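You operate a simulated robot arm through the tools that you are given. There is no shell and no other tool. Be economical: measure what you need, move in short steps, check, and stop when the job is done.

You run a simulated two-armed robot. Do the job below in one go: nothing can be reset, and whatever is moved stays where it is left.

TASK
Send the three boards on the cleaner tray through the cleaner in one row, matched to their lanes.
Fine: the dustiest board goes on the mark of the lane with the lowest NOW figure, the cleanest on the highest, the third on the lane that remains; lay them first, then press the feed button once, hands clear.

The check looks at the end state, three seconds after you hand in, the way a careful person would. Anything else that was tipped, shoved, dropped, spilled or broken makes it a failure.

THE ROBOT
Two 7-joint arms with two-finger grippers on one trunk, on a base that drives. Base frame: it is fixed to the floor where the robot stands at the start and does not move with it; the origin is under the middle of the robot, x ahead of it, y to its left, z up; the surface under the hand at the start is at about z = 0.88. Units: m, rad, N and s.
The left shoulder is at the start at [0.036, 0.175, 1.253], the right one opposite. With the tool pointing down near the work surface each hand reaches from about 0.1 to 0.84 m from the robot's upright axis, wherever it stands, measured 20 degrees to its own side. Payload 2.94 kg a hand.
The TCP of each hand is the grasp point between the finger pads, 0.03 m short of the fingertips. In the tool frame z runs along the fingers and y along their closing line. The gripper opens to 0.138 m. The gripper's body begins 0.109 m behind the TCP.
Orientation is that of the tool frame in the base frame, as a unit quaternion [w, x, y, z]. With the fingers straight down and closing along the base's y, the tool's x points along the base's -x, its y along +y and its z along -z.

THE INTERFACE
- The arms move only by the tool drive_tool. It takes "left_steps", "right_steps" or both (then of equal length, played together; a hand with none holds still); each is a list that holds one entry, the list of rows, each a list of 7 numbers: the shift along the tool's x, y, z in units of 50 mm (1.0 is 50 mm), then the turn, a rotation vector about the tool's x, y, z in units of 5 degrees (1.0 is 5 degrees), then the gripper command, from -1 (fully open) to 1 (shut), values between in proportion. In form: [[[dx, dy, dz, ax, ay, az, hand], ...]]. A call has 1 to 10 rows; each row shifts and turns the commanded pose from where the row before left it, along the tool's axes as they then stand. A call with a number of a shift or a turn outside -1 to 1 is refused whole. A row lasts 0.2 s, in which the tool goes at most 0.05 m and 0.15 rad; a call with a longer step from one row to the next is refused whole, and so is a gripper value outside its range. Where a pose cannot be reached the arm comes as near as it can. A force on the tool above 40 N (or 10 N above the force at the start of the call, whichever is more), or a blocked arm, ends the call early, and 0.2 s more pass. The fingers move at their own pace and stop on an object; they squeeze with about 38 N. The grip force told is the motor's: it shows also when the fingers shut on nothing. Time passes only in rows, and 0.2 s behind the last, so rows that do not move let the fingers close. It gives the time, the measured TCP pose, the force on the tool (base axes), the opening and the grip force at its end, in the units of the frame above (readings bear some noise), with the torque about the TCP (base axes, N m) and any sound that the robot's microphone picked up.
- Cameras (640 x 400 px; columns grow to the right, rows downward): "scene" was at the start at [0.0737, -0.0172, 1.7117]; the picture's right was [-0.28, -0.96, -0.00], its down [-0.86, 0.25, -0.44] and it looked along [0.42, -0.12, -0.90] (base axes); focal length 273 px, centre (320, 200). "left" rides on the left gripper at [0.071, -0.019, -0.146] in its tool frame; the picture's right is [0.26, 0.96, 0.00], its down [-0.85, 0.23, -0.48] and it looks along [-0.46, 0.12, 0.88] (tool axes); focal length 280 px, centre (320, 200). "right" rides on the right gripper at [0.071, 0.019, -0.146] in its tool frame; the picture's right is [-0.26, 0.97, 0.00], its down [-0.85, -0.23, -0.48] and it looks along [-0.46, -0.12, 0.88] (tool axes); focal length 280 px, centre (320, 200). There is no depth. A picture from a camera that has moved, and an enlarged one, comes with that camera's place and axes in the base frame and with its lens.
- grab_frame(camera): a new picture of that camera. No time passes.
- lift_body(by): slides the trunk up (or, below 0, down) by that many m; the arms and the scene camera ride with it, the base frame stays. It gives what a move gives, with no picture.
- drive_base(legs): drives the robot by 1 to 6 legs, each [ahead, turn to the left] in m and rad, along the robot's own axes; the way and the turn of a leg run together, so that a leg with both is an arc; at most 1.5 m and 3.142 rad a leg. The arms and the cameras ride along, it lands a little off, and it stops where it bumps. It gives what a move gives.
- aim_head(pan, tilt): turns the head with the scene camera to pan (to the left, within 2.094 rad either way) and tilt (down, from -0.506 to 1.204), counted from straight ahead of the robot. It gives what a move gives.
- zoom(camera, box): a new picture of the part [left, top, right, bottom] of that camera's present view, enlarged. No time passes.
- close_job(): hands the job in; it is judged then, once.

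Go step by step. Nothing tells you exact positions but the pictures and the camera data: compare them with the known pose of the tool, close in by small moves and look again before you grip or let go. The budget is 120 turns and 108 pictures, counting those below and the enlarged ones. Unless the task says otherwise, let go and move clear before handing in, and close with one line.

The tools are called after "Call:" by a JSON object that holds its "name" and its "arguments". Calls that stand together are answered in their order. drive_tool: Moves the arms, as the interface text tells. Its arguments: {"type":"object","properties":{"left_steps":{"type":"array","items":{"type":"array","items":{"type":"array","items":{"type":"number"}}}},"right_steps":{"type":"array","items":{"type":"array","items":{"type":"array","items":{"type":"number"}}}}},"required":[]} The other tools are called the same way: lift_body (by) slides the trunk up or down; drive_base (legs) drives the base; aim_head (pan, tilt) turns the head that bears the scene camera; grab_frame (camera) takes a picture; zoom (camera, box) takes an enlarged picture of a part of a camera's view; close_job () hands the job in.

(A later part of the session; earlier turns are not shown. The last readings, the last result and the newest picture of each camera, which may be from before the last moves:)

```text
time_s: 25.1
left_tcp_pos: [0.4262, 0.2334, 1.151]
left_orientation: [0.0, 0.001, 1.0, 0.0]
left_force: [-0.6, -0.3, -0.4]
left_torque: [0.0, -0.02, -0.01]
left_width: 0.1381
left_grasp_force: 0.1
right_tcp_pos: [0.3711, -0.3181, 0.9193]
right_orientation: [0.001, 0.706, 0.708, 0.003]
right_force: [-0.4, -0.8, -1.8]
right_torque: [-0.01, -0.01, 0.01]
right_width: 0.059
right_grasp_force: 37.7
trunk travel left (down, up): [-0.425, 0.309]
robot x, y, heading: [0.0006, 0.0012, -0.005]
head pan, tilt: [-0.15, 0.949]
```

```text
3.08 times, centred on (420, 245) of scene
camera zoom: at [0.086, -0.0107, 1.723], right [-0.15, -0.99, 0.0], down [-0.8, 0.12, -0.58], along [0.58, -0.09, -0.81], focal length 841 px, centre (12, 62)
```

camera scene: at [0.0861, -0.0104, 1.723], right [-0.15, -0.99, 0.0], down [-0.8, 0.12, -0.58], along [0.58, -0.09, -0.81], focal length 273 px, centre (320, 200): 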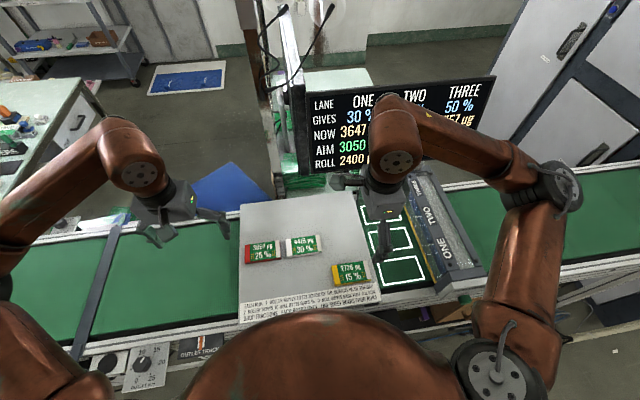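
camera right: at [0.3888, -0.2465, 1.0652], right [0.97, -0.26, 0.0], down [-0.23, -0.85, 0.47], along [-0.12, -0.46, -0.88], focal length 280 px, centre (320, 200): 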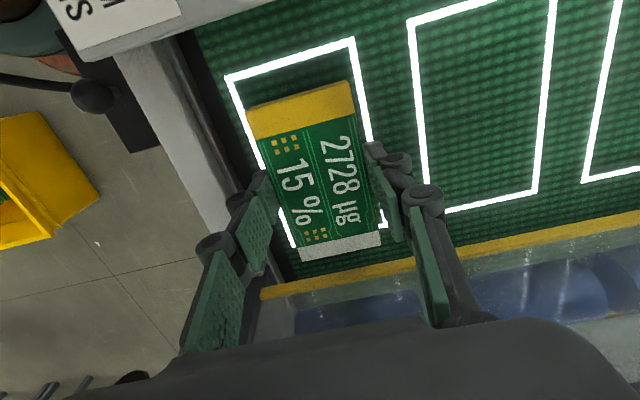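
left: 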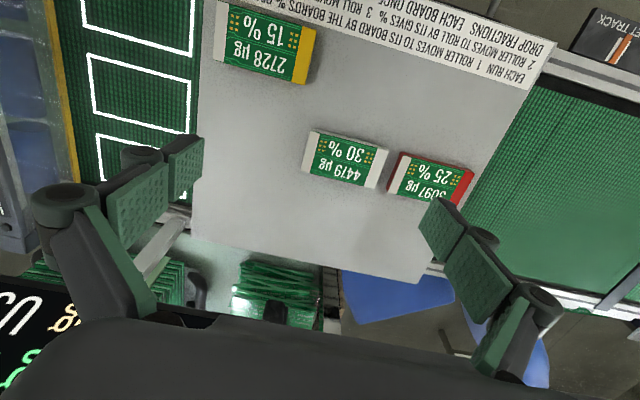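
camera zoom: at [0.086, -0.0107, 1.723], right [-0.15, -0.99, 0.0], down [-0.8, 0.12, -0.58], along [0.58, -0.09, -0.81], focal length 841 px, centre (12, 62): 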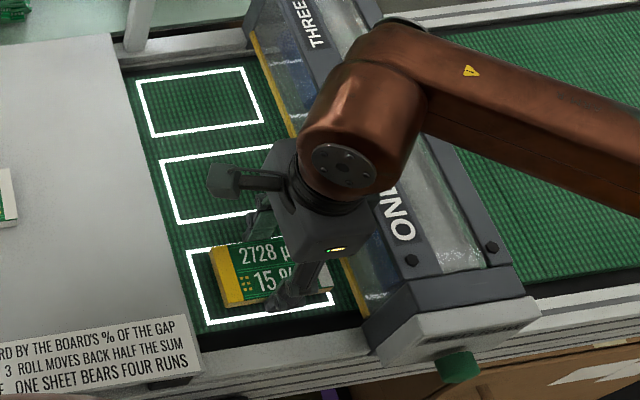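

The board sits inside the frame, still a little above the belt. I'll lower in small rows until it touches.

Call:
{"name": "drive_tool", "arguments": {"right_steps": [[[0, 0, 0.06, 0, 0, 0, 1], [0, 0, 0.06, 0, 0, 0, 1], [0, 0, 0.04, 0, 0, 0, 1], [0, 0, 0, 0, 0, 0, 1]]]}}

Call:
{"name": "grab_frame", "arguments": {"camera": "right"}}

```text
time_s: 26.1
left_tcp_pos: [0.4266, 0.2344, 1.151]
left_orientation: [0.001, 0.001, 1.0, 0.0]
left_force: [-0.2, 0.5, -0.7]
left_torque: [0.02, 0.0, 0.01]
left_width: 0.1381
left_grasp_force: 0.0
right_tcp_pos: [0.3722, -0.318, 0.9121]
right_orientation: [0.001, 0.706, 0.708, 0.002]
right_force: [-0.8, 0.2, -1.1]
right_torque: [0.01, 0.02, 0.02]
right_width: 0.059
right_grasp_force: 37.8
trunk travel left (down, up): [-0.425, 0.309]
robot x, y, heading: [-0.0007, 0.0019, -0.004]
head pan, tilt: [-0.15, 0.949]
```

```text
70 pictures are left
camera right: at [0.389, -0.2463, 1.0574], right [0.97, -0.26, 0.0], down [-0.23, -0.85, 0.47], along [-0.12, -0.46, -0.88], focal length 280 px, centre (320, 200)
```

right: 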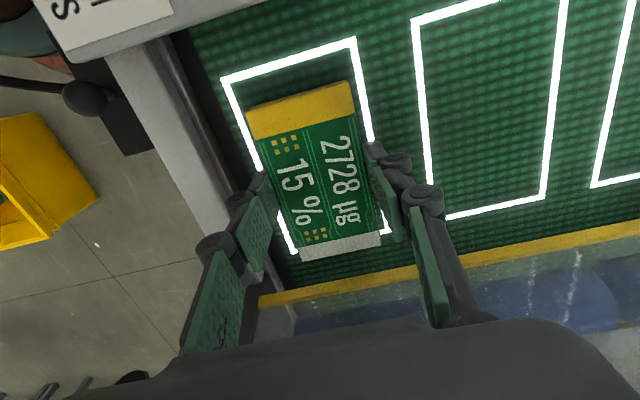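

The board is about 7 mm too far toward the cleaner. I'll shift it back while still off the belt and then lower to touch.

Call:
{"name": "drive_tool", "arguments": {"right_steps": [[[0.14, -0.04, 0, 0, 0, 0, 1], [0, 0, 0.04, 0, 0, 0, 1], [0, 0, 0.04, 0, 0, 0, 1], [0, 0, 0, 0, 0, 0, 1]]]}}

Call:
{"name": "grab_frame", "arguments": {"camera": "right"}}

```text
time_s: 27.1
left_tcp_pos: [0.4271, 0.2338, 1.1508]
left_orientation: [0.0, 0.001, 1.0, 0.0]
left_force: [0.2, 0.0, 0.0]
left_torque: [0.01, -0.01, 0.01]
left_width: 0.138
left_grasp_force: 0.1
right_tcp_pos: [0.3702, -0.3102, 0.9103]
right_orientation: [0.001, 0.706, 0.708, 0.003]
right_force: [0.2, -3.9, 19.6]
right_torque: [-0.13, 0.69, 0.19]
right_width: 0.0588
right_grasp_force: 37.8
trunk travel left (down, up): [-0.425, 0.309]
robot x, y, heading: [0.0008, 0.0012, -0.002]
head pan, tilt: [-0.15, 0.949]
```

```text
69 pictures are left
camera right: at [0.3868, -0.2391, 1.0549], right [0.97, -0.26, 0.01], down [-0.23, -0.85, 0.47], along [-0.12, -0.46, -0.88], focal length 280 px, centre (320, 200)
```

right: 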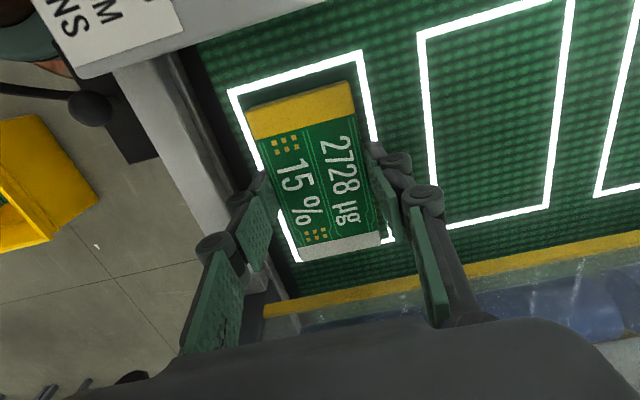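

It's on the belt and inside frame ONE. I'll ease up 1 mm, open slightly and rise.

Call:
{"name": "drive_tool", "arguments": {"right_steps": [[[0, 0, -0.025, 0, 0, 0, 1], [0, 0, 0, 0, 0, 0, 0.05], [0, 0, 0, 0, 0, 0, -0.1], [0, 0, 0, 0, 0, 0, -0.1], [0, 0, -0.3, 0, 0, 0, -0.1], [0, 0, -0.9, 0, 0, 0, -0.1], [0, 0, -0.9, 0, 0, 0, -0.1], [0, 0, 0, 0, 0, 0, -0.1]]]}}

Call:
{"name": "grab_frame", "arguments": {"camera": "right"}}

```text
time_s: 28.9
left_tcp_pos: [0.426, 0.2339, 1.1509]
left_orientation: [0.0, 0.001, 1.0, 0.001]
left_force: [0.2, 0.6, -0.3]
left_torque: [-0.01, 0.06, 0.0]
left_width: 0.1383
left_grasp_force: 0.1
right_tcp_pos: [0.3679, -0.3113, 1.0142]
right_orientation: [0.0, 0.706, 0.708, 0.002]
right_force: [0.0, -0.5, 0.5]
right_torque: [-0.01, 0.03, 0.0]
right_width: 0.0761
right_grasp_force: 0.1
trunk travel left (down, up): [-0.425, 0.309]
robot x, y, heading: [-0.0023, -0.0003, 0.0]
head pan, tilt: [-0.15, 0.949]
```

```text
68 pictures are left
camera right: at [0.386, -0.2404, 1.1605], right [0.97, -0.26, 0.0], down [-0.23, -0.85, 0.47], along [-0.12, -0.46, -0.88], focal length 280 px, centre (320, 200)
```

right: 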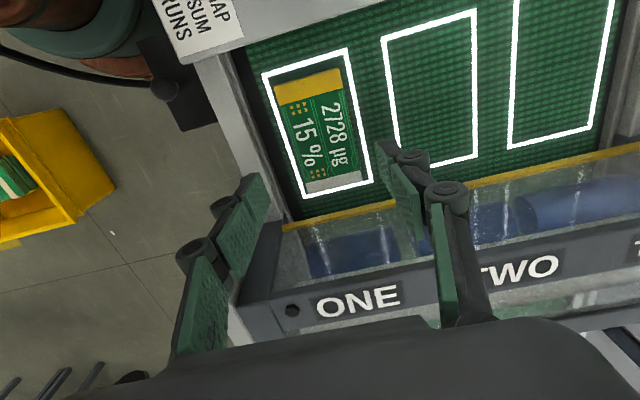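

Yellow is placed neatly inside mark ONE. Next the white board (4479), seen at about (0.484, -0.018), so I'll move above it.

Call:
{"name": "drive_tool", "arguments": {"right_steps": [[[0, 0, -0.9, 0, 0, 0, -0.1], [0.83, 0.31, 0, 0, 0, 0, -0.1], [0.83, 0.31, 0, 0, 0, 0, -0.1], [0.83, 0.31, 0, 0, 0, 0, -0.1], [0.83, 0.31, 0, 0, 0, 0, -0.1], [0.83, 0.31, 0, 0, 0, 0, -0.1], [0.83, 0.31, 0, 0, 0, 0, -0.1], [0.83, 0.31, 0, 0, 0, 0, -0.1], [0, 0, 0.7, 0, 0, 0, -0.1], [0, 0, 0, 0, 0, 0, -0.1]]]}}

Call:
{"name": "grab_frame", "arguments": {"camera": "right"}}

Call:
{"name": "grab_frame", "arguments": {"camera": "scene"}}

```text
time_s: 31.1
left_tcp_pos: [0.4263, 0.2353, 1.15]
left_orientation: [0.0, 0.0, 1.0, -0.001]
left_force: [-1.9, 0.5, -0.2]
left_torque: [-0.04, -0.03, 0.03]
left_width: 0.1382
left_grasp_force: 0.0
right_tcp_pos: [0.4757, -0.0186, 1.0245]
right_orientation: [0.001, 0.706, 0.709, 0.003]
right_force: [0.1, 0.9, 0.5]
right_torque: [-0.04, -0.01, 0.04]
right_width: 0.0759
right_grasp_force: 0.0
trunk travel left (down, up): [-0.425, 0.309]
robot x, y, heading: [-0.0027, 0.0003, 0.002]
head pan, tilt: [-0.15, 0.949]
```

```text
67 pictures are left
camera right: at [0.4932, 0.0527, 1.1701], right [0.97, -0.26, 0.0], down [-0.23, -0.85, 0.47], along [-0.12, -0.46, -0.88], focal length 280 px, centre (320, 200)
```

right: 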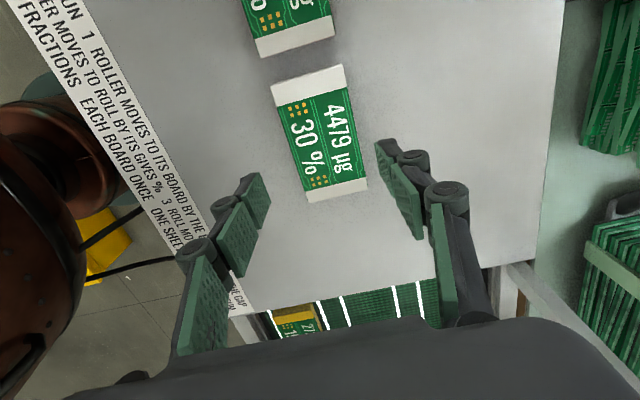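

```text
66 pictures are left
camera scene: at [0.0857, -0.0088, 1.723], right [-0.15, -0.99, 0.0], down [-0.8, 0.12, -0.58], along [0.58, -0.09, -0.81], focal length 273 px, centre (320, 200)
```

scene: 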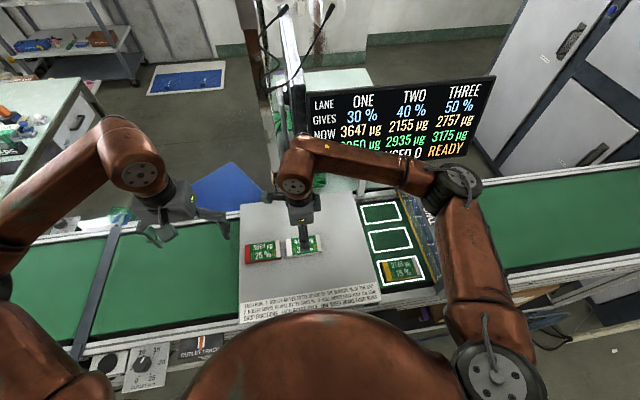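

The hand is centred over the white board within 2 mm. Descending, slowing near the tray.

Call:
{"name": "drive_tool", "arguments": {"right_steps": [[[0, 0, 0.7, 0, 0, 0, -0.1], [0, 0, 0.5, 0, 0, 0, -0.1], [0, 0, 0.2, 0, 0, 0, -0.1], [0, 0, 0.08, 0, 0, 0, -0.1], [0, 0, 0.06, 0, 0, 0, -0.1], [0, 0, 0.04, 0, 0, 0, -0.1], [0, 0, 0, 0, 0, 0, -0.1]]]}}

Call:
{"name": "grab_frame", "arguments": {"camera": "right"}}

```text
time_s: 32.7
left_tcp_pos: [0.4271, 0.2343, 1.1507]
left_orientation: [0.0, 0.001, 1.0, 0.0]
left_force: [0.3, -0.2, -0.2]
left_torque: [0.02, -0.01, 0.01]
left_width: 0.1379
left_grasp_force: 0.1
right_tcp_pos: [0.4772, -0.0196, 0.9461]
right_orientation: [0.0, 0.706, 0.708, 0.001]
right_force: [0.1, 0.4, -0.2]
right_torque: [0.01, -0.02, -0.01]
right_width: 0.076
right_grasp_force: 0.1
trunk travel left (down, up): [-0.425, 0.309]
robot x, y, heading: [-0.0019, -0.0002, -0.003]
head pan, tilt: [-0.15, 0.949]
```

```text
65 pictures are left
camera right: at [0.4941, 0.0516, 1.0915], right [0.97, -0.26, 0.0], down [-0.23, -0.85, 0.47], along [-0.12, -0.46, -0.88], focal length 280 px, centre (320, 200)
```

right: 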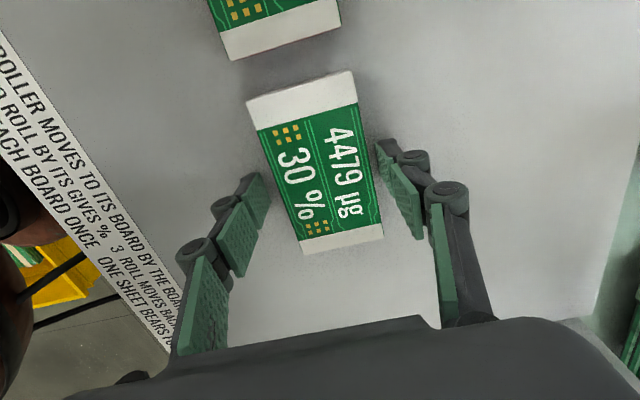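

Well centred, no contact yet. I'll drop 2 mm and close.

Call:
{"name": "drive_tool", "arguments": {"right_steps": [[[0, 0, 0.04, 0, 0, 0, -0.1], [0, 0, 0, 0, 0, 0, 0.05], [0, 0, 0, 0, 0, 0, 0.2], [0, 0, 0, 0, 0, 0, 0.3], [0, 0, 0, 0, 0, 0, 1], [0, 0, 0, 0, 0, 0, 1]]]}}

Call:
{"name": "drive_tool", "arguments": {"right_steps": [[[0, 0, -0.1, 0, 0, 0, 1], [0, 0, -0.2, 0, 0, 0, 1], [0, 0, -0.3, 0, 0, 0, 1], [0, 0, 0, 0, 0, 0, 1]]]}}

Call:
{"name": "grab_frame", "arguments": {"camera": "right"}}

```text
time_s: 34.1
left_tcp_pos: [0.4253, 0.2337, 1.1519]
left_orientation: [0.0, 0.001, 1.0, 0.0]
left_force: [-1.0, 0.1, -0.2]
left_torque: [-0.01, -0.01, -0.01]
left_width: 0.138
left_grasp_force: 0.0
right_tcp_pos: [0.4754, -0.0195, 0.9459]
right_orientation: [0.001, 0.706, 0.709, 0.003]
right_force: [-5.5, -0.3, 15.8]
right_torque: [-0.04, 0.69, 0.02]
right_width: 0.0589
right_grasp_force: 38.0
trunk travel left (down, up): [-0.425, 0.309]
robot x, y, heading: [-0.0018, -0.0022, -0.002]
head pan, tilt: [-0.15, 0.949]
```

```text
time_s: 35.1
left_tcp_pos: [0.4266, 0.2345, 1.1512]
left_orientation: [0.0, 0.001, 1.0, 0.0]
left_force: [0.0, 0.7, -0.9]
left_torque: [-0.03, -0.02, -0.02]
left_width: 0.1381
left_grasp_force: 0.0
right_tcp_pos: [0.477, -0.0197, 0.9743]
right_orientation: [0.0, 0.705, 0.709, 0.002]
right_force: [-0.8, 0.6, -0.5]
right_torque: [-0.01, -0.04, 0.0]
right_width: 0.059
right_grasp_force: 37.8
trunk travel left (down, up): [-0.425, 0.309]
robot x, y, heading: [-0.0004, -0.0021, 0.0]
head pan, tilt: [-0.15, 0.949]
```

```text
64 pictures are left
camera right: at [0.4945, 0.0513, 1.1199], right [0.97, -0.26, 0.0], down [-0.23, -0.85, 0.47], along [-0.12, -0.46, -0.88], focal length 280 px, centre (320, 200)
```

right: 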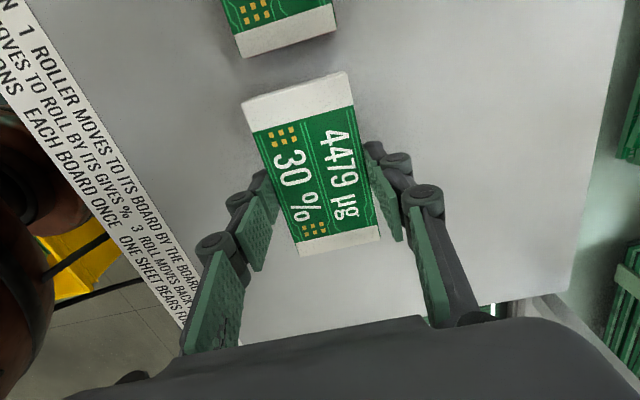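

Held level. I'll carry the white board to mark TWO (TCP target ≈ (0.483, -0.314)).

Call:
{"name": "drive_tool", "arguments": {"right_steps": [[[0, 0, -0.9, 0, 0, 0, 1], [-0.98, 0.02, 0, 0, 0, 0, 1], [-0.98, 0.02, 0, 0, 0, 0, 1], [-0.98, 0.02, 0, 0, 0, 0, 1], [-0.98, 0.02, 0, 0, 0, 0, 1], [-0.98, 0.02, 0, 0, 0, 0, 1], [-0.98, 0.02, 0, 0, 0, 0, 1], [0, 0, 0.9, 0, 0, 0, 1], [0, 0, 0.8, 0, 0, 0, 1], [0, 0, 0, 0, 0, 0, 1]]]}}

Call:
{"name": "grab_frame", "arguments": {"camera": "right"}}

```text
time_s: 37.3
left_tcp_pos: [0.4279, 0.2342, 1.1498]
left_orientation: [0.0, 0.0, 1.0, 0.0]
left_force: [1.0, -0.2, 0.7]
left_torque: [-0.04, -0.01, 0.03]
left_width: 0.1382
left_grasp_force: 0.1
right_tcp_pos: [0.4842, -0.3131, 0.935]
right_orientation: [0.001, 0.706, 0.708, 0.003]
right_force: [-0.2, 0.3, 0.2]
right_torque: [-0.02, 0.02, -0.03]
right_width: 0.0589
right_grasp_force: 38.3
trunk travel left (down, up): [-0.425, 0.309]
robot x, y, heading: [-0.0007, 0.003, -0.0]
head pan, tilt: [-0.15, 0.949]
```

```text
63 pictures are left
camera right: at [0.5016, -0.2433, 1.0797], right [0.97, -0.26, 0.0], down [-0.23, -0.85, 0.47], along [-0.12, -0.46, -0.88], focal length 280 px, centre (320, 200)
```

right: 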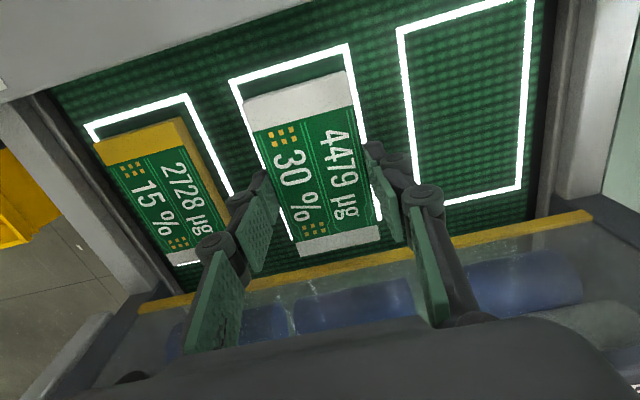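

Aligned with TWO, and the yellow board is undisturbed. Lowering.

Call:
{"name": "drive_tool", "arguments": {"right_steps": [[[0, 0, 0.2, 0, 0, 0, 1], [0, 0, 0.16, 0, 0, 0, 1], [0, 0, 0.06, 0, 0, 0, 1], [0, 0, 0, 0, 0, 0, 1]]]}}

Call:
{"name": "grab_frame", "arguments": {"camera": "right"}}

```text
time_s: 38.3
left_tcp_pos: [0.4264, 0.2342, 1.1504]
left_orientation: [0.0, 0.001, 1.0, 0.0]
left_force: [-0.4, 0.3, 0.2]
left_torque: [0.0, -0.01, -0.02]
left_width: 0.1381
left_grasp_force: 0.1
right_tcp_pos: [0.4841, -0.3134, 0.9116]
right_orientation: [0.001, 0.706, 0.708, 0.002]
right_force: [-0.4, 0.3, -1.1]
right_torque: [-0.01, 0.02, -0.01]
right_width: 0.0588
right_grasp_force: 38.0
trunk travel left (down, up): [-0.425, 0.309]
robot x, y, heading: [-0.0008, 0.0013, -0.002]
head pan, tilt: [-0.15, 0.949]
```

```text
62 pictures are left
camera right: at [0.5017, -0.2427, 1.0578], right [0.97, -0.26, 0.0], down [-0.23, -0.85, 0.47], along [-0.12, -0.46, -0.88], focal length 280 px, centre (320, 200)
```

right: 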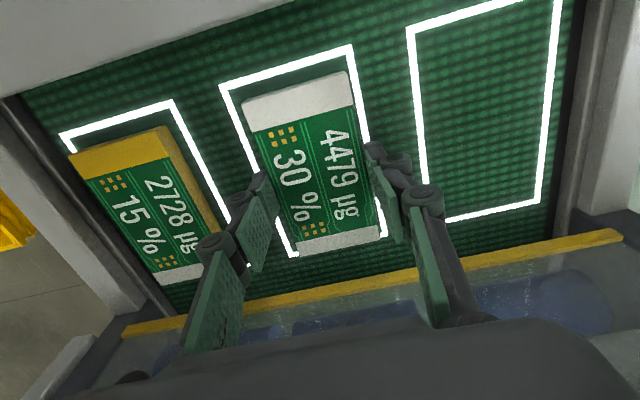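

I'll trim 3 mm toward the centre, lower the last 2–3 mm, release and rise.

Call:
{"name": "drive_tool", "arguments": {"right_steps": [[[0, -0.06, 0, 0, 0, 0, 1], [0, 0, 0.03, 0, 0, 0, 1], [0, 0, 0.03, 0, 0, 0, 1], [0, 0, 0, 0, 0, 0, 1]]]}}

Call:
{"name": "drive_tool", "arguments": {"right_steps": [[[0, 0, -0.02, 0, 0, 0, 1], [0, 0, 0, 0, 0, 0, 0.05], [0, 0, 0, 0, 0, 0, -0.1], [0, 0, 0, 0, 0, 0, -0.1], [0, 0, -0.3, 0, 0, 0, -0.1], [0, 0, -0.9, 0, 0, 0, -0.1], [0, 0, -0.9, 0, 0, 0, -0.1], [0, 0, 0, 0, 0, 0, -0.1]]]}}

Call:
{"name": "grab_frame", "arguments": {"camera": "right"}}

```text
time_s: 39.3
left_tcp_pos: [0.427, 0.2336, 1.1502]
left_orientation: [0.0, 0.001, 1.0, 0.0]
left_force: [-0.1, 0.4, -0.8]
left_torque: [-0.01, -0.02, 0.01]
left_width: 0.1379
left_grasp_force: 0.1
right_tcp_pos: [0.4807, -0.3134, 0.9093]
right_orientation: [0.0, 0.706, 0.708, 0.002]
right_force: [0.2, 0.0, 1.9]
right_torque: [-0.06, 0.11, 0.0]
right_width: 0.0588
right_grasp_force: 38.5
trunk travel left (down, up): [-0.425, 0.309]
robot x, y, heading: [-0.0024, -0.0021, -0.0]
head pan, tilt: [-0.15, 0.949]
```

```text
time_s: 41.1
left_tcp_pos: [0.4273, 0.2341, 1.1517]
left_orientation: [0.0, 0.001, 1.0, 0.0]
left_force: [0.0, 0.0, -0.2]
left_torque: [0.0, 0.0, 0.01]
left_width: 0.1382
left_grasp_force: 0.1
right_tcp_pos: [0.4804, -0.3149, 1.0135]
right_orientation: [0.0, 0.706, 0.708, 0.002]
right_force: [-0.2, -0.3, 0.7]
right_torque: [0.01, 0.01, -0.02]
right_width: 0.0758
right_grasp_force: 0.1
trunk travel left (down, up): [-0.425, 0.309]
robot x, y, heading: [0.0002, 0.0002, -0.005]
head pan, tilt: [-0.15, 0.949]
```

```text
61 pictures are left
camera right: at [0.498, -0.2438, 1.1599], right [0.97, -0.26, 0.0], down [-0.23, -0.85, 0.47], along [-0.12, -0.46, -0.88], focal length 280 px, centre (320, 200)
```

right: 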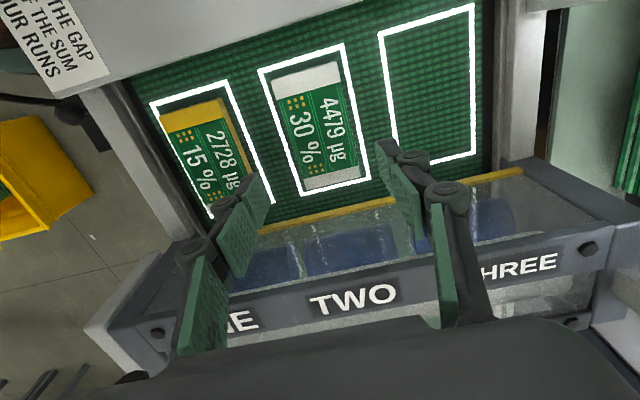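

White is inside TWO. Next the red board near (0.475, 0.111). I'll move the left hand further left at the same time so the hands don't meet.

Call:
{"name": "drive_tool", "arguments": {"right_steps": [[[0, 0, -0.9, 0, 0, 0, -0.1], [0.93, -0.01, 0, 0, 0, 0, -0.1], [0.93, -0.01, 0, 0, 0, 0, -0.1], [0.93, -0.01, 0, 0, 0, 0, -0.1], [0.93, -0.01, 0, 0, 0, 0, -0.1], [0.93, -0.01, 0, 0, 0, 0, -0.1], [0.93, -0.01, 0, 0, 0, 0, -0.1], [0.93, -0.01, 0, 0, 0, 0, -0.1], [0, 0, 0, 0, 0, 0, -0.1], [0, 0, 0, 0, 0, 0, -0.1]]], "left_steps": [[[0, 0.9, 0, 0, 0, 0, -1], [0, 0.9, 0, 0, 0, 0, -1], [0, 0.9, 0, 0, 0, 0, -1], [0, 0.9, 0, 0, 0, 0, -1], [0, 0.5, 0, 0, 0, 0, -1], [0, 0, 0, 0, 0, 0, -1], [0, 0, 0, 0, 0, 0, -1], [0, 0, 0, 0, 0, 0, -1], [0, 0, 0, 0, 0, 0, -1], [0, 0, 0, 0, 0, 0, -1]]]}}

Call:
{"name": "grab_frame", "arguments": {"camera": "scene"}}

Call:
{"name": "grab_frame", "arguments": {"camera": "right"}}

```text
time_s: 43.3
left_tcp_pos: [0.4277, 0.4395, 1.1506]
left_orientation: [0.0, 0.001, 1.0, -0.001]
left_force: [0.7, 0.0, -0.2]
left_torque: [-0.02, -0.01, 0.01]
left_width: 0.1381
left_grasp_force: 0.0
right_tcp_pos: [0.4754, 0.0133, 1.0618]
right_orientation: [0.0, 0.706, 0.709, 0.002]
right_force: [0.4, 0.3, -0.4]
right_torque: [0.01, -0.04, -0.03]
right_width: 0.0762
right_grasp_force: 0.1
trunk travel left (down, up): [-0.425, 0.309]
robot x, y, heading: [-0.0012, 0.0014, -0.002]
head pan, tilt: [-0.15, 0.949]
```

```text
60 pictures are left
camera scene: at [0.086, -0.0089, 1.723], right [-0.15, -0.99, 0.0], down [-0.8, 0.12, -0.58], along [0.58, -0.09, -0.81], focal length 273 px, centre (320, 200)
```

scene: 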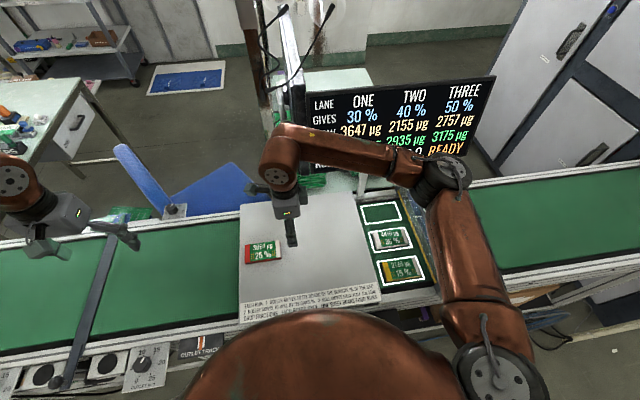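

```text
59 pictures are left
camera right: at [0.4935, 0.084, 1.2065], right [0.97, -0.26, 0.0], down [-0.23, -0.85, 0.47], along [-0.12, -0.46, -0.88], focal length 280 px, centre (320, 200)
```

right: 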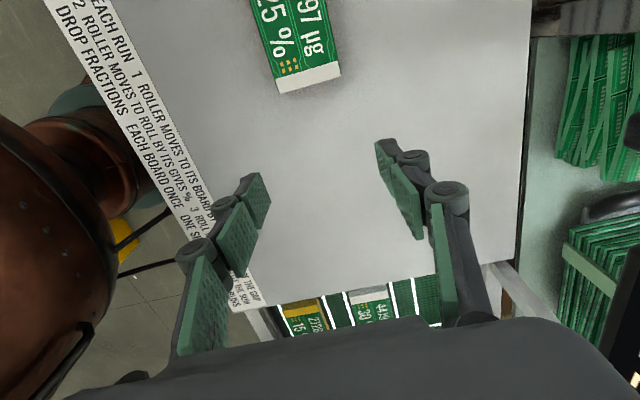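

The clear end of the red board is at y≈0.057, so its centre is near (0.476, 0.111). Moving over it.

Call:
{"name": "drive_tool", "arguments": {"right_steps": [[[0.95, 0, 0, 0, 0, 0, -0.1], [0.95, 0, 0, 0, 0, 0, -0.1], [0, 0, 0.8, 0, 0, 0, -0.1], [0, 0, 0, 0, 0, 0, -0.1]]]}}

Call:
{"name": "grab_frame", "arguments": {"camera": "right"}}

```text
time_s: 44.3
left_tcp_pos: [0.4269, 0.4401, 1.1497]
left_orientation: [0.0, 0.001, 1.0, -0.001]
left_force: [-1.2, -0.2, -0.2]
left_torque: [-0.02, -0.03, 0.0]
left_width: 0.1381
left_grasp_force: 0.1
right_tcp_pos: [0.4747, 0.1069, 1.0209]
right_orientation: [0.001, 0.706, 0.709, 0.001]
right_force: [0.1, 0.0, -0.6]
right_torque: [-0.02, -0.01, -0.01]
right_width: 0.076
right_grasp_force: 0.0
trunk travel left (down, up): [-0.425, 0.309]
robot x, y, heading: [-0.0021, 0.0012, -0.002]
head pan, tilt: [-0.15, 0.949]
```

```text
58 pictures are left
camera right: at [0.4923, 0.1788, 1.1659], right [0.97, -0.26, 0.0], down [-0.23, -0.85, 0.47], along [-0.12, -0.46, -0.88], focal length 280 px, centre (320, 200)
```

right: 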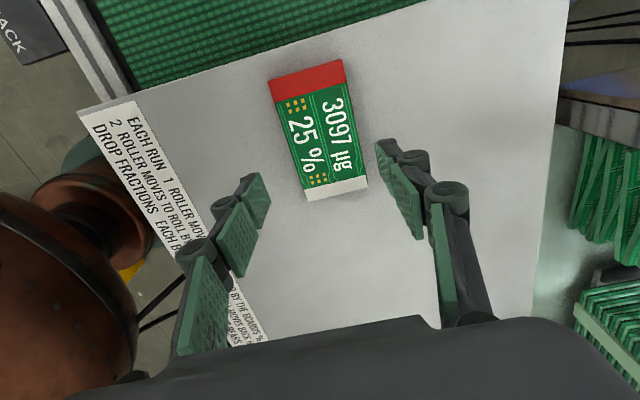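

Same view as over the white board, so it's centred. Same descent.

Call:
{"name": "drive_tool", "arguments": {"right_steps": [[[0, 0, 0.7, 0, 0, 0, -0.1], [0, 0, 0.46, 0, 0, 0, -0.1], [0, 0, 0.2, 0, 0, 0, -0.1], [0, 0, 0.08, 0, 0, 0, -0.1], [0, 0, 0.06, 0, 0, 0, -0.1], [0, 0, 0.02, 0, 0, 0, -0.1], [0, 0, 0, 0, 0, 0, -0.1]]]}}

Call:
{"name": "grab_frame", "arguments": {"camera": "right"}}

```text
time_s: 45.9
left_tcp_pos: [0.4275, 0.4386, 1.1505]
left_orientation: [0.001, 0.001, 1.0, 0.0]
left_force: [0.4, 1.1, -1.2]
left_torque: [0.0, -0.04, 0.0]
left_width: 0.1381
left_grasp_force: 0.1
right_tcp_pos: [0.476, 0.1071, 0.9442]
right_orientation: [0.0, 0.706, 0.709, 0.002]
right_force: [-0.3, -0.6, -0.3]
right_torque: [-0.02, 0.02, 0.0]
right_width: 0.0759
right_grasp_force: 0.0
trunk travel left (down, up): [-0.425, 0.309]
robot x, y, heading: [-0.0037, -0.0026, -0.001]
head pan, tilt: [-0.15, 0.949]
```

```text
57 pictures are left
camera right: at [0.4932, 0.1785, 1.0903], right [0.97, -0.26, 0.0], down [-0.23, -0.85, 0.47], along [-0.12, -0.46, -0.88], focal length 280 px, centre (320, 200)
```

right: 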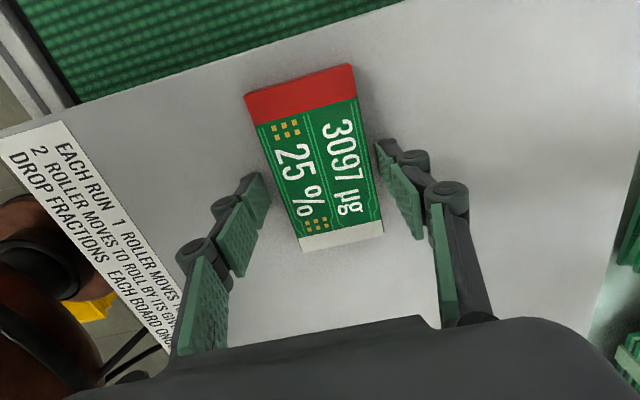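

Centred at the right height; close and lift.

Call:
{"name": "drive_tool", "arguments": {"right_steps": [[[0, 0, 0, 0, 0, 0, -0.1], [0, 0, 0, 0, 0, 0, 0.05], [0, 0, 0, 0, 0, 0, 0.2], [0, 0, 0, 0, 0, 0, 0.3], [0, 0, 0, 0, 0, 0, 1], [0, 0, 0, 0, 0, 0, 1]]]}}

Call:
{"name": "drive_tool", "arguments": {"right_steps": [[[0, 0, -0.1, 0, 0, 0, 1], [0, 0, -0.2, 0, 0, 0, 1], [0, 0, -0.3, 0, 0, 0, 1], [0, 0, 0, 0, 0, 0, 1]]]}}

Call:
{"name": "grab_frame", "arguments": {"camera": "right"}}

```text
time_s: 47.3
left_tcp_pos: [0.4264, 0.4395, 1.1499]
left_orientation: [-0.001, 0.001, 1.0, 0.0]
left_force: [-0.2, 0.0, 0.6]
left_torque: [0.02, -0.01, 0.0]
left_width: 0.1379
left_grasp_force: 0.1
right_tcp_pos: [0.4741, 0.1079, 0.9453]
right_orientation: [0.001, 0.706, 0.708, 0.001]
right_force: [-1.3, 1.0, 4.8]
right_torque: [0.02, 0.22, 0.01]
right_width: 0.0589
right_grasp_force: 37.8
trunk travel left (down, up): [-0.425, 0.309]
robot x, y, heading: [-0.0038, 0.0021, -0.003]
head pan, tilt: [-0.15, 0.949]
```

```text
time_s: 48.3
left_tcp_pos: [0.4279, 0.4387, 1.1497]
left_orientation: [0.0, 0.0, 1.0, 0.0]
left_force: [0.0, 0.1, -0.3]
left_torque: [-0.01, 0.02, 0.01]
left_width: 0.1381
left_grasp_force: 0.1
right_tcp_pos: [0.4753, 0.1081, 0.9745]
right_orientation: [0.002, 0.706, 0.708, 0.001]
right_force: [0.1, 0.4, -1.6]
right_torque: [0.03, -0.01, -0.03]
right_width: 0.059
right_grasp_force: 37.4
trunk travel left (down, up): [-0.425, 0.309]
robot x, y, heading: [-0.0006, -0.0028, 0.0]
head pan, tilt: [-0.15, 0.949]
```

```text
56 pictures are left
camera right: at [0.4932, 0.1785, 1.1206], right [0.97, -0.26, 0.0], down [-0.23, -0.85, 0.47], along [-0.12, -0.46, -0.88], focal length 280 px, centre (320, 200)
```

right: 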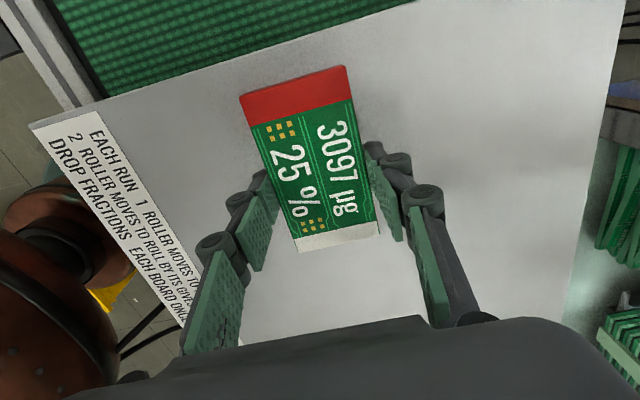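

Held. I'll move sideways first, then forward toward mark THREE in checked steps, since a display post stands near it.

Call:
{"name": "drive_tool", "arguments": {"right_steps": [[[0, 0, -0.9, 0, 0, 0, 1], [-0.94, 0, 0, 0, 0, 0, 1], [-0.94, 0, 0, 0, 0, 0, 1], [-0.94, 0, 0, 0, 0, 0, 1], [-0.94, 0, 0, 0, 0, 0, 1], [-0.94, 0, 0, 0, 0, 0, 1], [-0.94, 0, 0, 0, 0, 0, 1], [-0.94, 0, 0, 0, 0, 0, 1], [-0.94, 0, 0, 0, 0, 0, 1], [-0.94, 0, 0, 0, 0, 0, 1]]]}}

Call:
{"name": "grab_frame", "arguments": {"camera": "right"}}

Call:
{"name": "zoom", "arguments": {"camera": "scene", "box": [300, 80, 500, 300]}}

```text
time_s: 50.5
left_tcp_pos: [0.4256, 0.4367, 1.1502]
left_orientation: [0.0, 0.0, 1.0, 0.001]
left_force: [-0.4, 0.6, 0.3]
left_torque: [0.05, 0.01, 0.02]
left_width: 0.1379
left_grasp_force: 0.0
right_tcp_pos: [0.4778, -0.3161, 1.0207]
right_orientation: [-0.001, 0.705, 0.709, 0.002]
right_force: [-0.5, -0.1, -1.8]
right_torque: [0.02, 0.01, 0.0]
right_width: 0.0588
right_grasp_force: 38.5
trunk travel left (down, up): [-0.425, 0.309]
robot x, y, heading: [-0.003, -0.0007, 0.002]
head pan, tilt: [-0.15, 0.949]
```

```text
55 pictures are left
camera right: at [0.4942, -0.2461, 1.165], right [0.97, -0.26, 0.0], down [-0.23, -0.85, 0.47], along [-0.12, -0.46, -0.88], focal length 280 px, centre (320, 200)
```

right: 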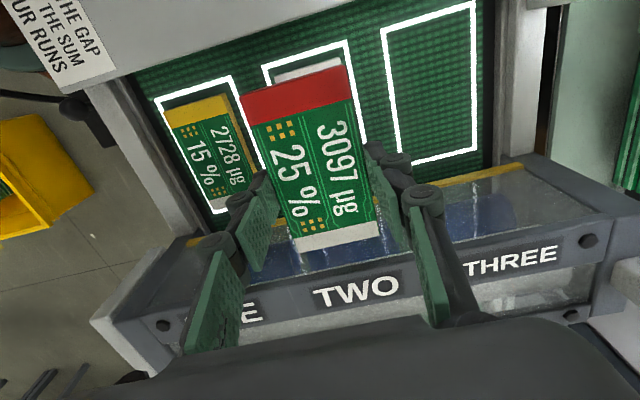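

```text
1.82 times, centred on (400, 190) of scene
camera zoom: at [0.0852, -0.0123, 1.7231], right [-0.15, -0.99, 0.0], down [-0.8, 0.12, -0.58], along [0.58, -0.09, -0.81], focal length 497 px, centre (174, 218)
```

zoom: 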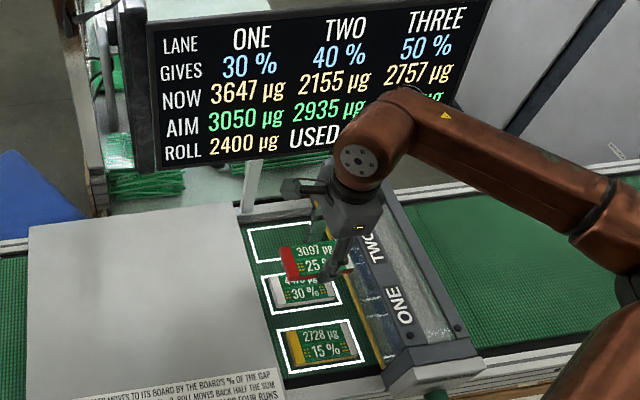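

The display's lower edge hangs around x≈0.67–0.69, z≥1.05, so clearance to the hand body should be about 3 cm. I'll advance half-way and check.

Call:
{"name": "drive_tool", "arguments": {"right_steps": [[[0, 0.7, 0.4, 0, 0, 0, 1], [0, 0.7, 0.3, 0, 0, 0, 1], [0, 0, 0, 0, 0, 0, 1]]]}}

Call:
{"name": "zoom", "arguments": {"camera": "scene", "box": [320, 100, 480, 240]}}

Call:
{"name": "grab_frame", "arguments": {"camera": "right"}}

Call:
{"name": "grab_frame", "arguments": {"camera": "left"}}

```text
time_s: 51.3
left_tcp_pos: [0.427, 0.4387, 1.1514]
left_orientation: [-0.001, 0.001, 1.0, 0.0]
left_force: [0.4, -0.9, 0.6]
left_torque: [0.02, 0.01, 0.02]
left_width: 0.1378
left_grasp_force: 0.1
right_tcp_pos: [0.5478, -0.3161, 0.9857]
right_orientation: [0.001, 0.706, 0.708, 0.002]
right_force: [0.5, 0.6, -1.4]
right_torque: [-0.02, 0.0, -0.01]
right_width: 0.0588
right_grasp_force: 38.2
trunk travel left (down, up): [-0.425, 0.309]
robot x, y, heading: [-0.0008, -0.0046, -0.007]
head pan, tilt: [-0.15, 0.949]
```

```text
2.86 times, centred on (400, 170) of scene
camera zoom: at [0.0853, -0.0109, 1.7231], right [-0.15, -0.99, 0.0], down [-0.8, 0.12, -0.58], along [0.58, -0.09, -0.81], focal length 781 px, centre (91, 286)
```

zoom: 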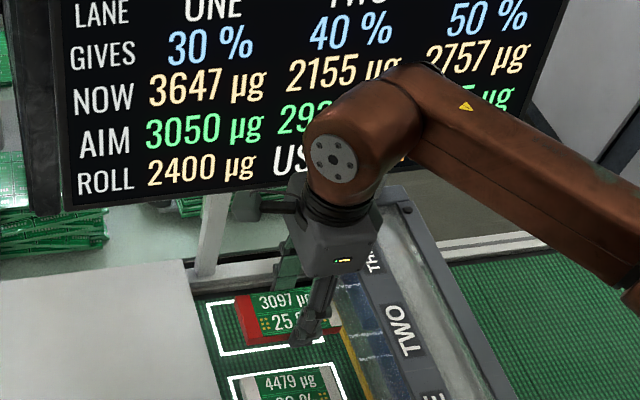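

```text
52 pictures are left
camera right: at [0.5649, -0.2452, 1.131], right [0.97, -0.26, 0.0], down [-0.23, -0.85, 0.47], along [-0.12, -0.46, -0.88], focal length 280 px, centre (320, 200)
```

right: 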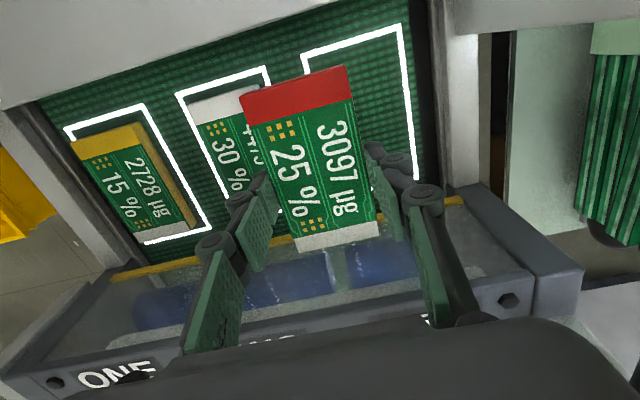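

```text
51 pictures are left
camera left: at [0.3561, 0.4192, 1.296], right [-0.26, 0.97, 0.0], down [0.85, 0.23, 0.48], along [0.46, 0.12, -0.88], focal length 280 px, centre (320, 200)
```

left: 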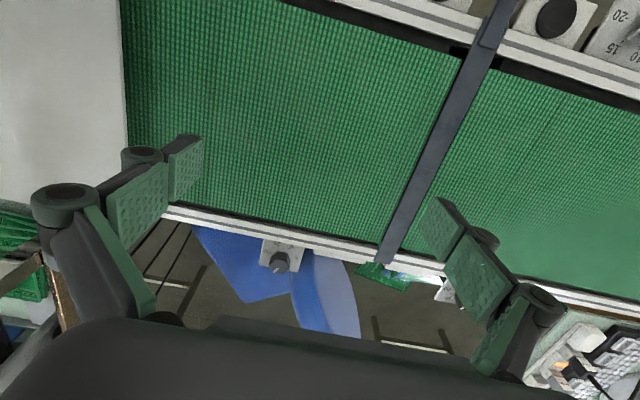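

The margin between the hand body and the display could be tight, so I'll measure it properly. I'll back off, raise the trunk to get a second scene viewpoint of the display, and triangulate.

Call:
{"name": "drive_tool", "arguments": {"right_steps": [[[0, -0.8, -0.4, 0, 0, 0, 1], [0, -0.8, -0.4, 0, 0, 0, 1], [0, 0, 0, 0, 0, 0, 1]]]}}

Call:
{"name": "zoom", "arguments": {"camera": "scene", "box": [290, 70, 500, 200]}}

Call:
{"name": "lift_body", "arguments": {"by": 0.25}}

Call:
{"name": "zoom", "arguments": {"camera": "scene", "box": [290, 70, 500, 250]}}

```text
time_s: 52.1
left_tcp_pos: [0.4273, 0.4382, 1.1506]
left_orientation: [-0.001, 0.001, 1.0, -0.001]
left_force: [0.4, 0.2, -0.3]
left_torque: [0.02, 0.0, -0.03]
left_width: 0.1381
left_grasp_force: 0.2
right_tcp_pos: [0.4675, -0.316, 1.0233]
right_orientation: [0.001, 0.706, 0.708, 0.002]
right_force: [-0.4, 0.0, -1.0]
right_torque: [-0.04, -0.02, 0.0]
right_width: 0.0589
right_grasp_force: 38.7
trunk travel left (down, up): [-0.425, 0.309]
robot x, y, heading: [0.0008, -0.0015, -0.004]
head pan, tilt: [-0.15, 0.949]
```

```text
3.05 times, centred on (395, 135) of scene
camera zoom: at [0.0869, -0.0104, 1.7229], right [-0.15, -0.99, 0.0], down [-0.8, 0.12, -0.58], along [0.57, -0.09, -0.81], focal length 833 px, centre (91, 398)
```

zoom: 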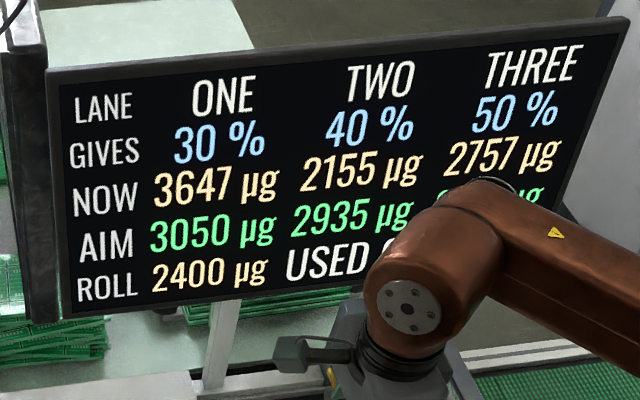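

```text
time_s: 54.6
left_tcp_pos: [0.4268, 0.439, 1.4017]
left_orientation: [0.0, 0.001, 1.0, 0.0]
left_force: [0.2, 0.2, -0.2]
left_torque: [0.03, 0.0, 0.0]
left_width: 0.1378
left_grasp_force: 0.0
right_tcp_pos: [0.4665, -0.3175, 1.2745]
right_orientation: [0.001, 0.706, 0.708, 0.002]
right_force: [0.2, 0.1, -0.5]
right_torque: [-0.01, 0.01, 0.0]
right_width: 0.0588
right_grasp_force: 37.9
trunk travel left (down, up): [-0.675, 0.059]
robot x, y, heading: [0.001, -0.0022, 0.004]
head pan, tilt: [-0.15, 0.949]
```

```text
2.22 times, centred on (395, 160) of scene
camera zoom: at [0.0519, -0.0105, 1.9725], right [-0.15, -0.99, 0.0], down [-0.8, 0.12, -0.58], along [0.58, -0.09, -0.81], focal length 608 px, centre (153, 289)
```

zoom: 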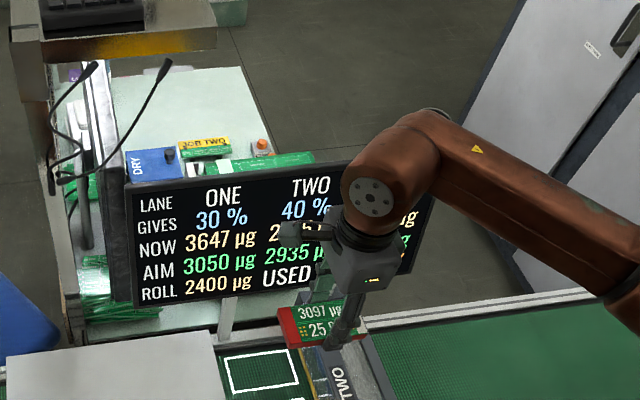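

Display bottom triangulates to z≈1.06 at x≈0.68 near lane three, leaning back above that, so the hand body gets about 2 cm clearance. I'll lower the trunk back and approach slowly.

Call:
{"name": "lift_body", "arguments": {"by": -0.25}}

Call:
{"name": "drive_tool", "arguments": {"right_steps": [[[0, 0.8, 0.5, 0, 0, 0, 1], [0, 0.8, 0.6, 0, 0, 0, 1], [0, 0.4, 0.2, 0, 0, 0, 1], [0, 0, 0, 0, 0, 0, 1]]]}}

Call:
{"name": "grab_frame", "arguments": {"camera": "right"}}

Call:
{"name": "zoom", "arguments": {"camera": "scene", "box": [320, 100, 480, 240]}}

```text
time_s: 57.2
left_tcp_pos: [0.4276, 0.4395, 1.1508]
left_orientation: [0.001, 0.001, 1.0, 0.001]
left_force: [0.2, 0.9, 0.0]
left_torque: [0.03, 0.0, 0.02]
left_width: 0.138
left_grasp_force: 0.0
right_tcp_pos: [0.4661, -0.3153, 1.0253]
right_orientation: [0.001, 0.706, 0.708, 0.003]
right_force: [-0.1, -1.2, -1.4]
right_torque: [0.01, -0.01, 0.01]
right_width: 0.0589
right_grasp_force: 38.1
trunk travel left (down, up): [-0.425, 0.309]
robot x, y, heading: [-0.0035, 0.0017, -0.001]
head pan, tilt: [-0.15, 0.949]
```

```text
time_s: 58.2
left_tcp_pos: [0.4265, 0.4378, 1.151]
left_orientation: [-0.001, 0.001, 1.0, 0.0]
left_force: [0.3, 0.6, -0.1]
left_torque: [0.01, -0.01, -0.01]
left_width: 0.1378
left_grasp_force: 0.1
right_tcp_pos: [0.567, -0.3158, 0.9587]
right_orientation: [0.001, 0.706, 0.708, 0.002]
right_force: [-0.1, 0.3, -1.4]
right_torque: [0.0, -0.02, 0.0]
right_width: 0.0588
right_grasp_force: 38.1
trunk travel left (down, up): [-0.425, 0.309]
robot x, y, heading: [0.002, 0.0003, -0.002]
head pan, tilt: [-0.15, 0.949]
```

```text
48 pictures are left
camera right: at [0.5842, -0.2441, 1.1047], right [0.97, -0.26, 0.0], down [-0.23, -0.85, 0.47], along [-0.12, -0.46, -0.88], focal length 280 px, centre (320, 200)
```

right: 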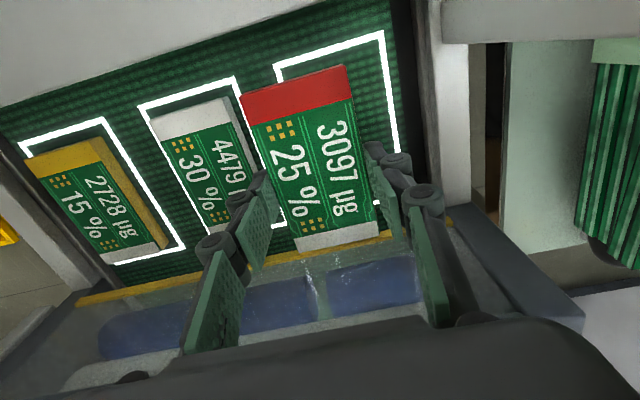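

```text
2.86 times, centred on (400, 170) of scene
camera zoom: at [0.0856, -0.0106, 1.723], right [-0.15, -0.99, 0.0], down [-0.8, 0.12, -0.58], along [0.58, -0.09, -0.81], focal length 781 px, centre (91, 286)
```

zoom: 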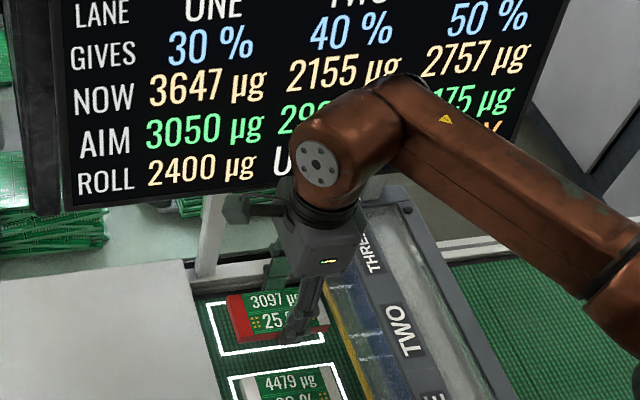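

No contact so far. Mark THREE's centre re-measures x≈0.589, so I'll go forward in 4 mm rows.

Call:
{"name": "drive_tool", "arguments": {"right_steps": [[[0, 0.1, 0.1, 0, 0, 0, 1], [0, 0.1, 0.1, 0, 0, 0, 1], [0, 0.1, 0.1, 0, 0, 0, 1], [0, 0.1, 0.1, 0, 0, 0, 1], [0, 0, 0, 0, 0, 0, 1]]]}}

Call:
{"name": "grab_frame", "arguments": {"camera": "right"}}

Call:
{"name": "zoom", "arguments": {"camera": "scene", "box": [320, 100, 480, 240]}}

```text
time_s: 59.4
left_tcp_pos: [0.4287, 0.4384, 1.1508]
left_orientation: [-0.001, 0.001, 1.0, -0.001]
left_force: [0.2, 0.4, -0.2]
left_torque: [-0.02, 0.02, 0.0]
left_width: 0.1377
left_grasp_force: 0.1
right_tcp_pos: [0.5868, -0.3149, 0.9398]
right_orientation: [0.001, 0.705, 0.709, 0.001]
right_force: [-0.6, 0.4, -0.7]
right_torque: [0.02, -0.01, 0.0]
right_width: 0.0591
right_grasp_force: 38.4
trunk travel left (down, up): [-0.425, 0.309]
robot x, y, heading: [0.0012, -0.0019, -0.0]
head pan, tilt: [-0.15, 0.949]
```

```text
46 pictures are left
camera right: at [0.6047, -0.2446, 1.0848], right [0.97, -0.26, 0.0], down [-0.23, -0.85, 0.47], along [-0.12, -0.46, -0.88], focal length 280 px, centre (320, 200)
```

right: 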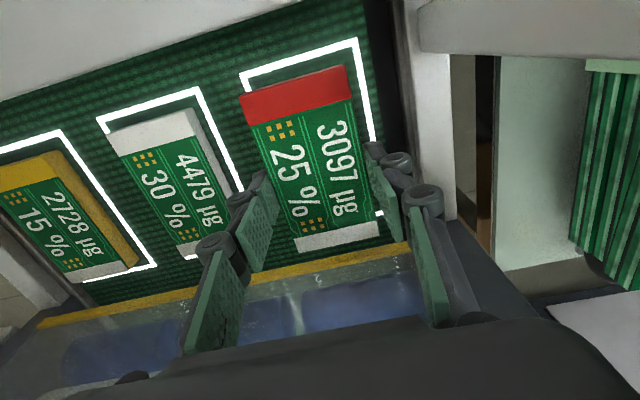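

```text
2.86 times, centred on (400, 170) of scene
camera zoom: at [0.086, -0.0105, 1.723], right [-0.15, -0.99, 0.0], down [-0.8, 0.12, -0.58], along [0.58, -0.09, -0.81], focal length 781 px, centre (91, 286)
```

zoom: 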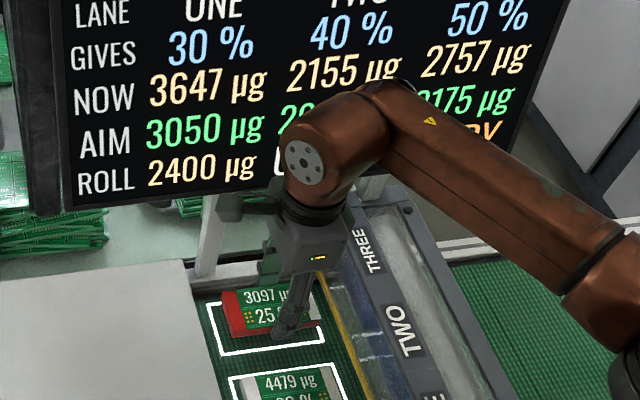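

No contact; x is right. Lowering toward the belt.

Call:
{"name": "drive_tool", "arguments": {"right_steps": [[[0, 0, 0.2, 0, 0, 0, 1], [0, 0, 0.2, 0, 0, 0, 1], [0, 0, 0.15, 0, 0, 0, 1], [0, 0, 0, 0, 0, 0, 1]]]}}

Call:
{"name": "grab_frame", "arguments": {"camera": "right"}}

```text
time_s: 60.4
left_tcp_pos: [0.4276, 0.4392, 1.1511]
left_orientation: [0.0, 0.0, 1.0, 0.0]
left_force: [0.3, -1.2, 0.5]
left_torque: [-0.03, 0.0, 0.0]
left_width: 0.1381
left_grasp_force: 0.1
right_tcp_pos: [0.5878, -0.3158, 0.9118]
right_orientation: [0.0, 0.706, 0.708, 0.003]
right_force: [0.0, 0.2, -0.9]
right_torque: [-0.02, -0.03, 0.0]
right_width: 0.0589
right_grasp_force: 37.8
trunk travel left (down, up): [-0.425, 0.309]
robot x, y, heading: [0.001, 0.0013, -0.001]
head pan, tilt: [-0.15, 0.949]
```

```text
44 pictures are left
camera right: at [0.6051, -0.2448, 1.0576], right [0.97, -0.26, 0.0], down [-0.23, -0.85, 0.47], along [-0.12, -0.46, -0.88], focal length 280 px, centre (320, 200)
```

right: 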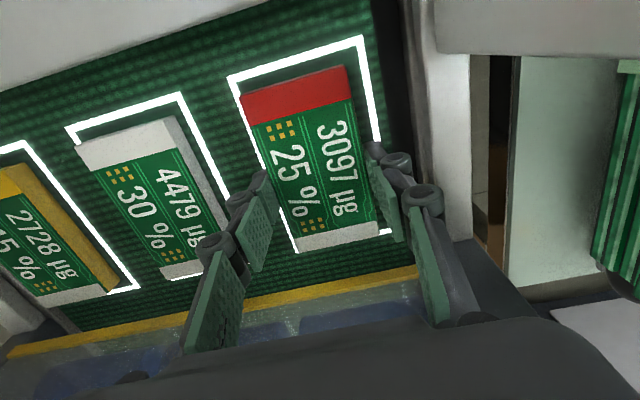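

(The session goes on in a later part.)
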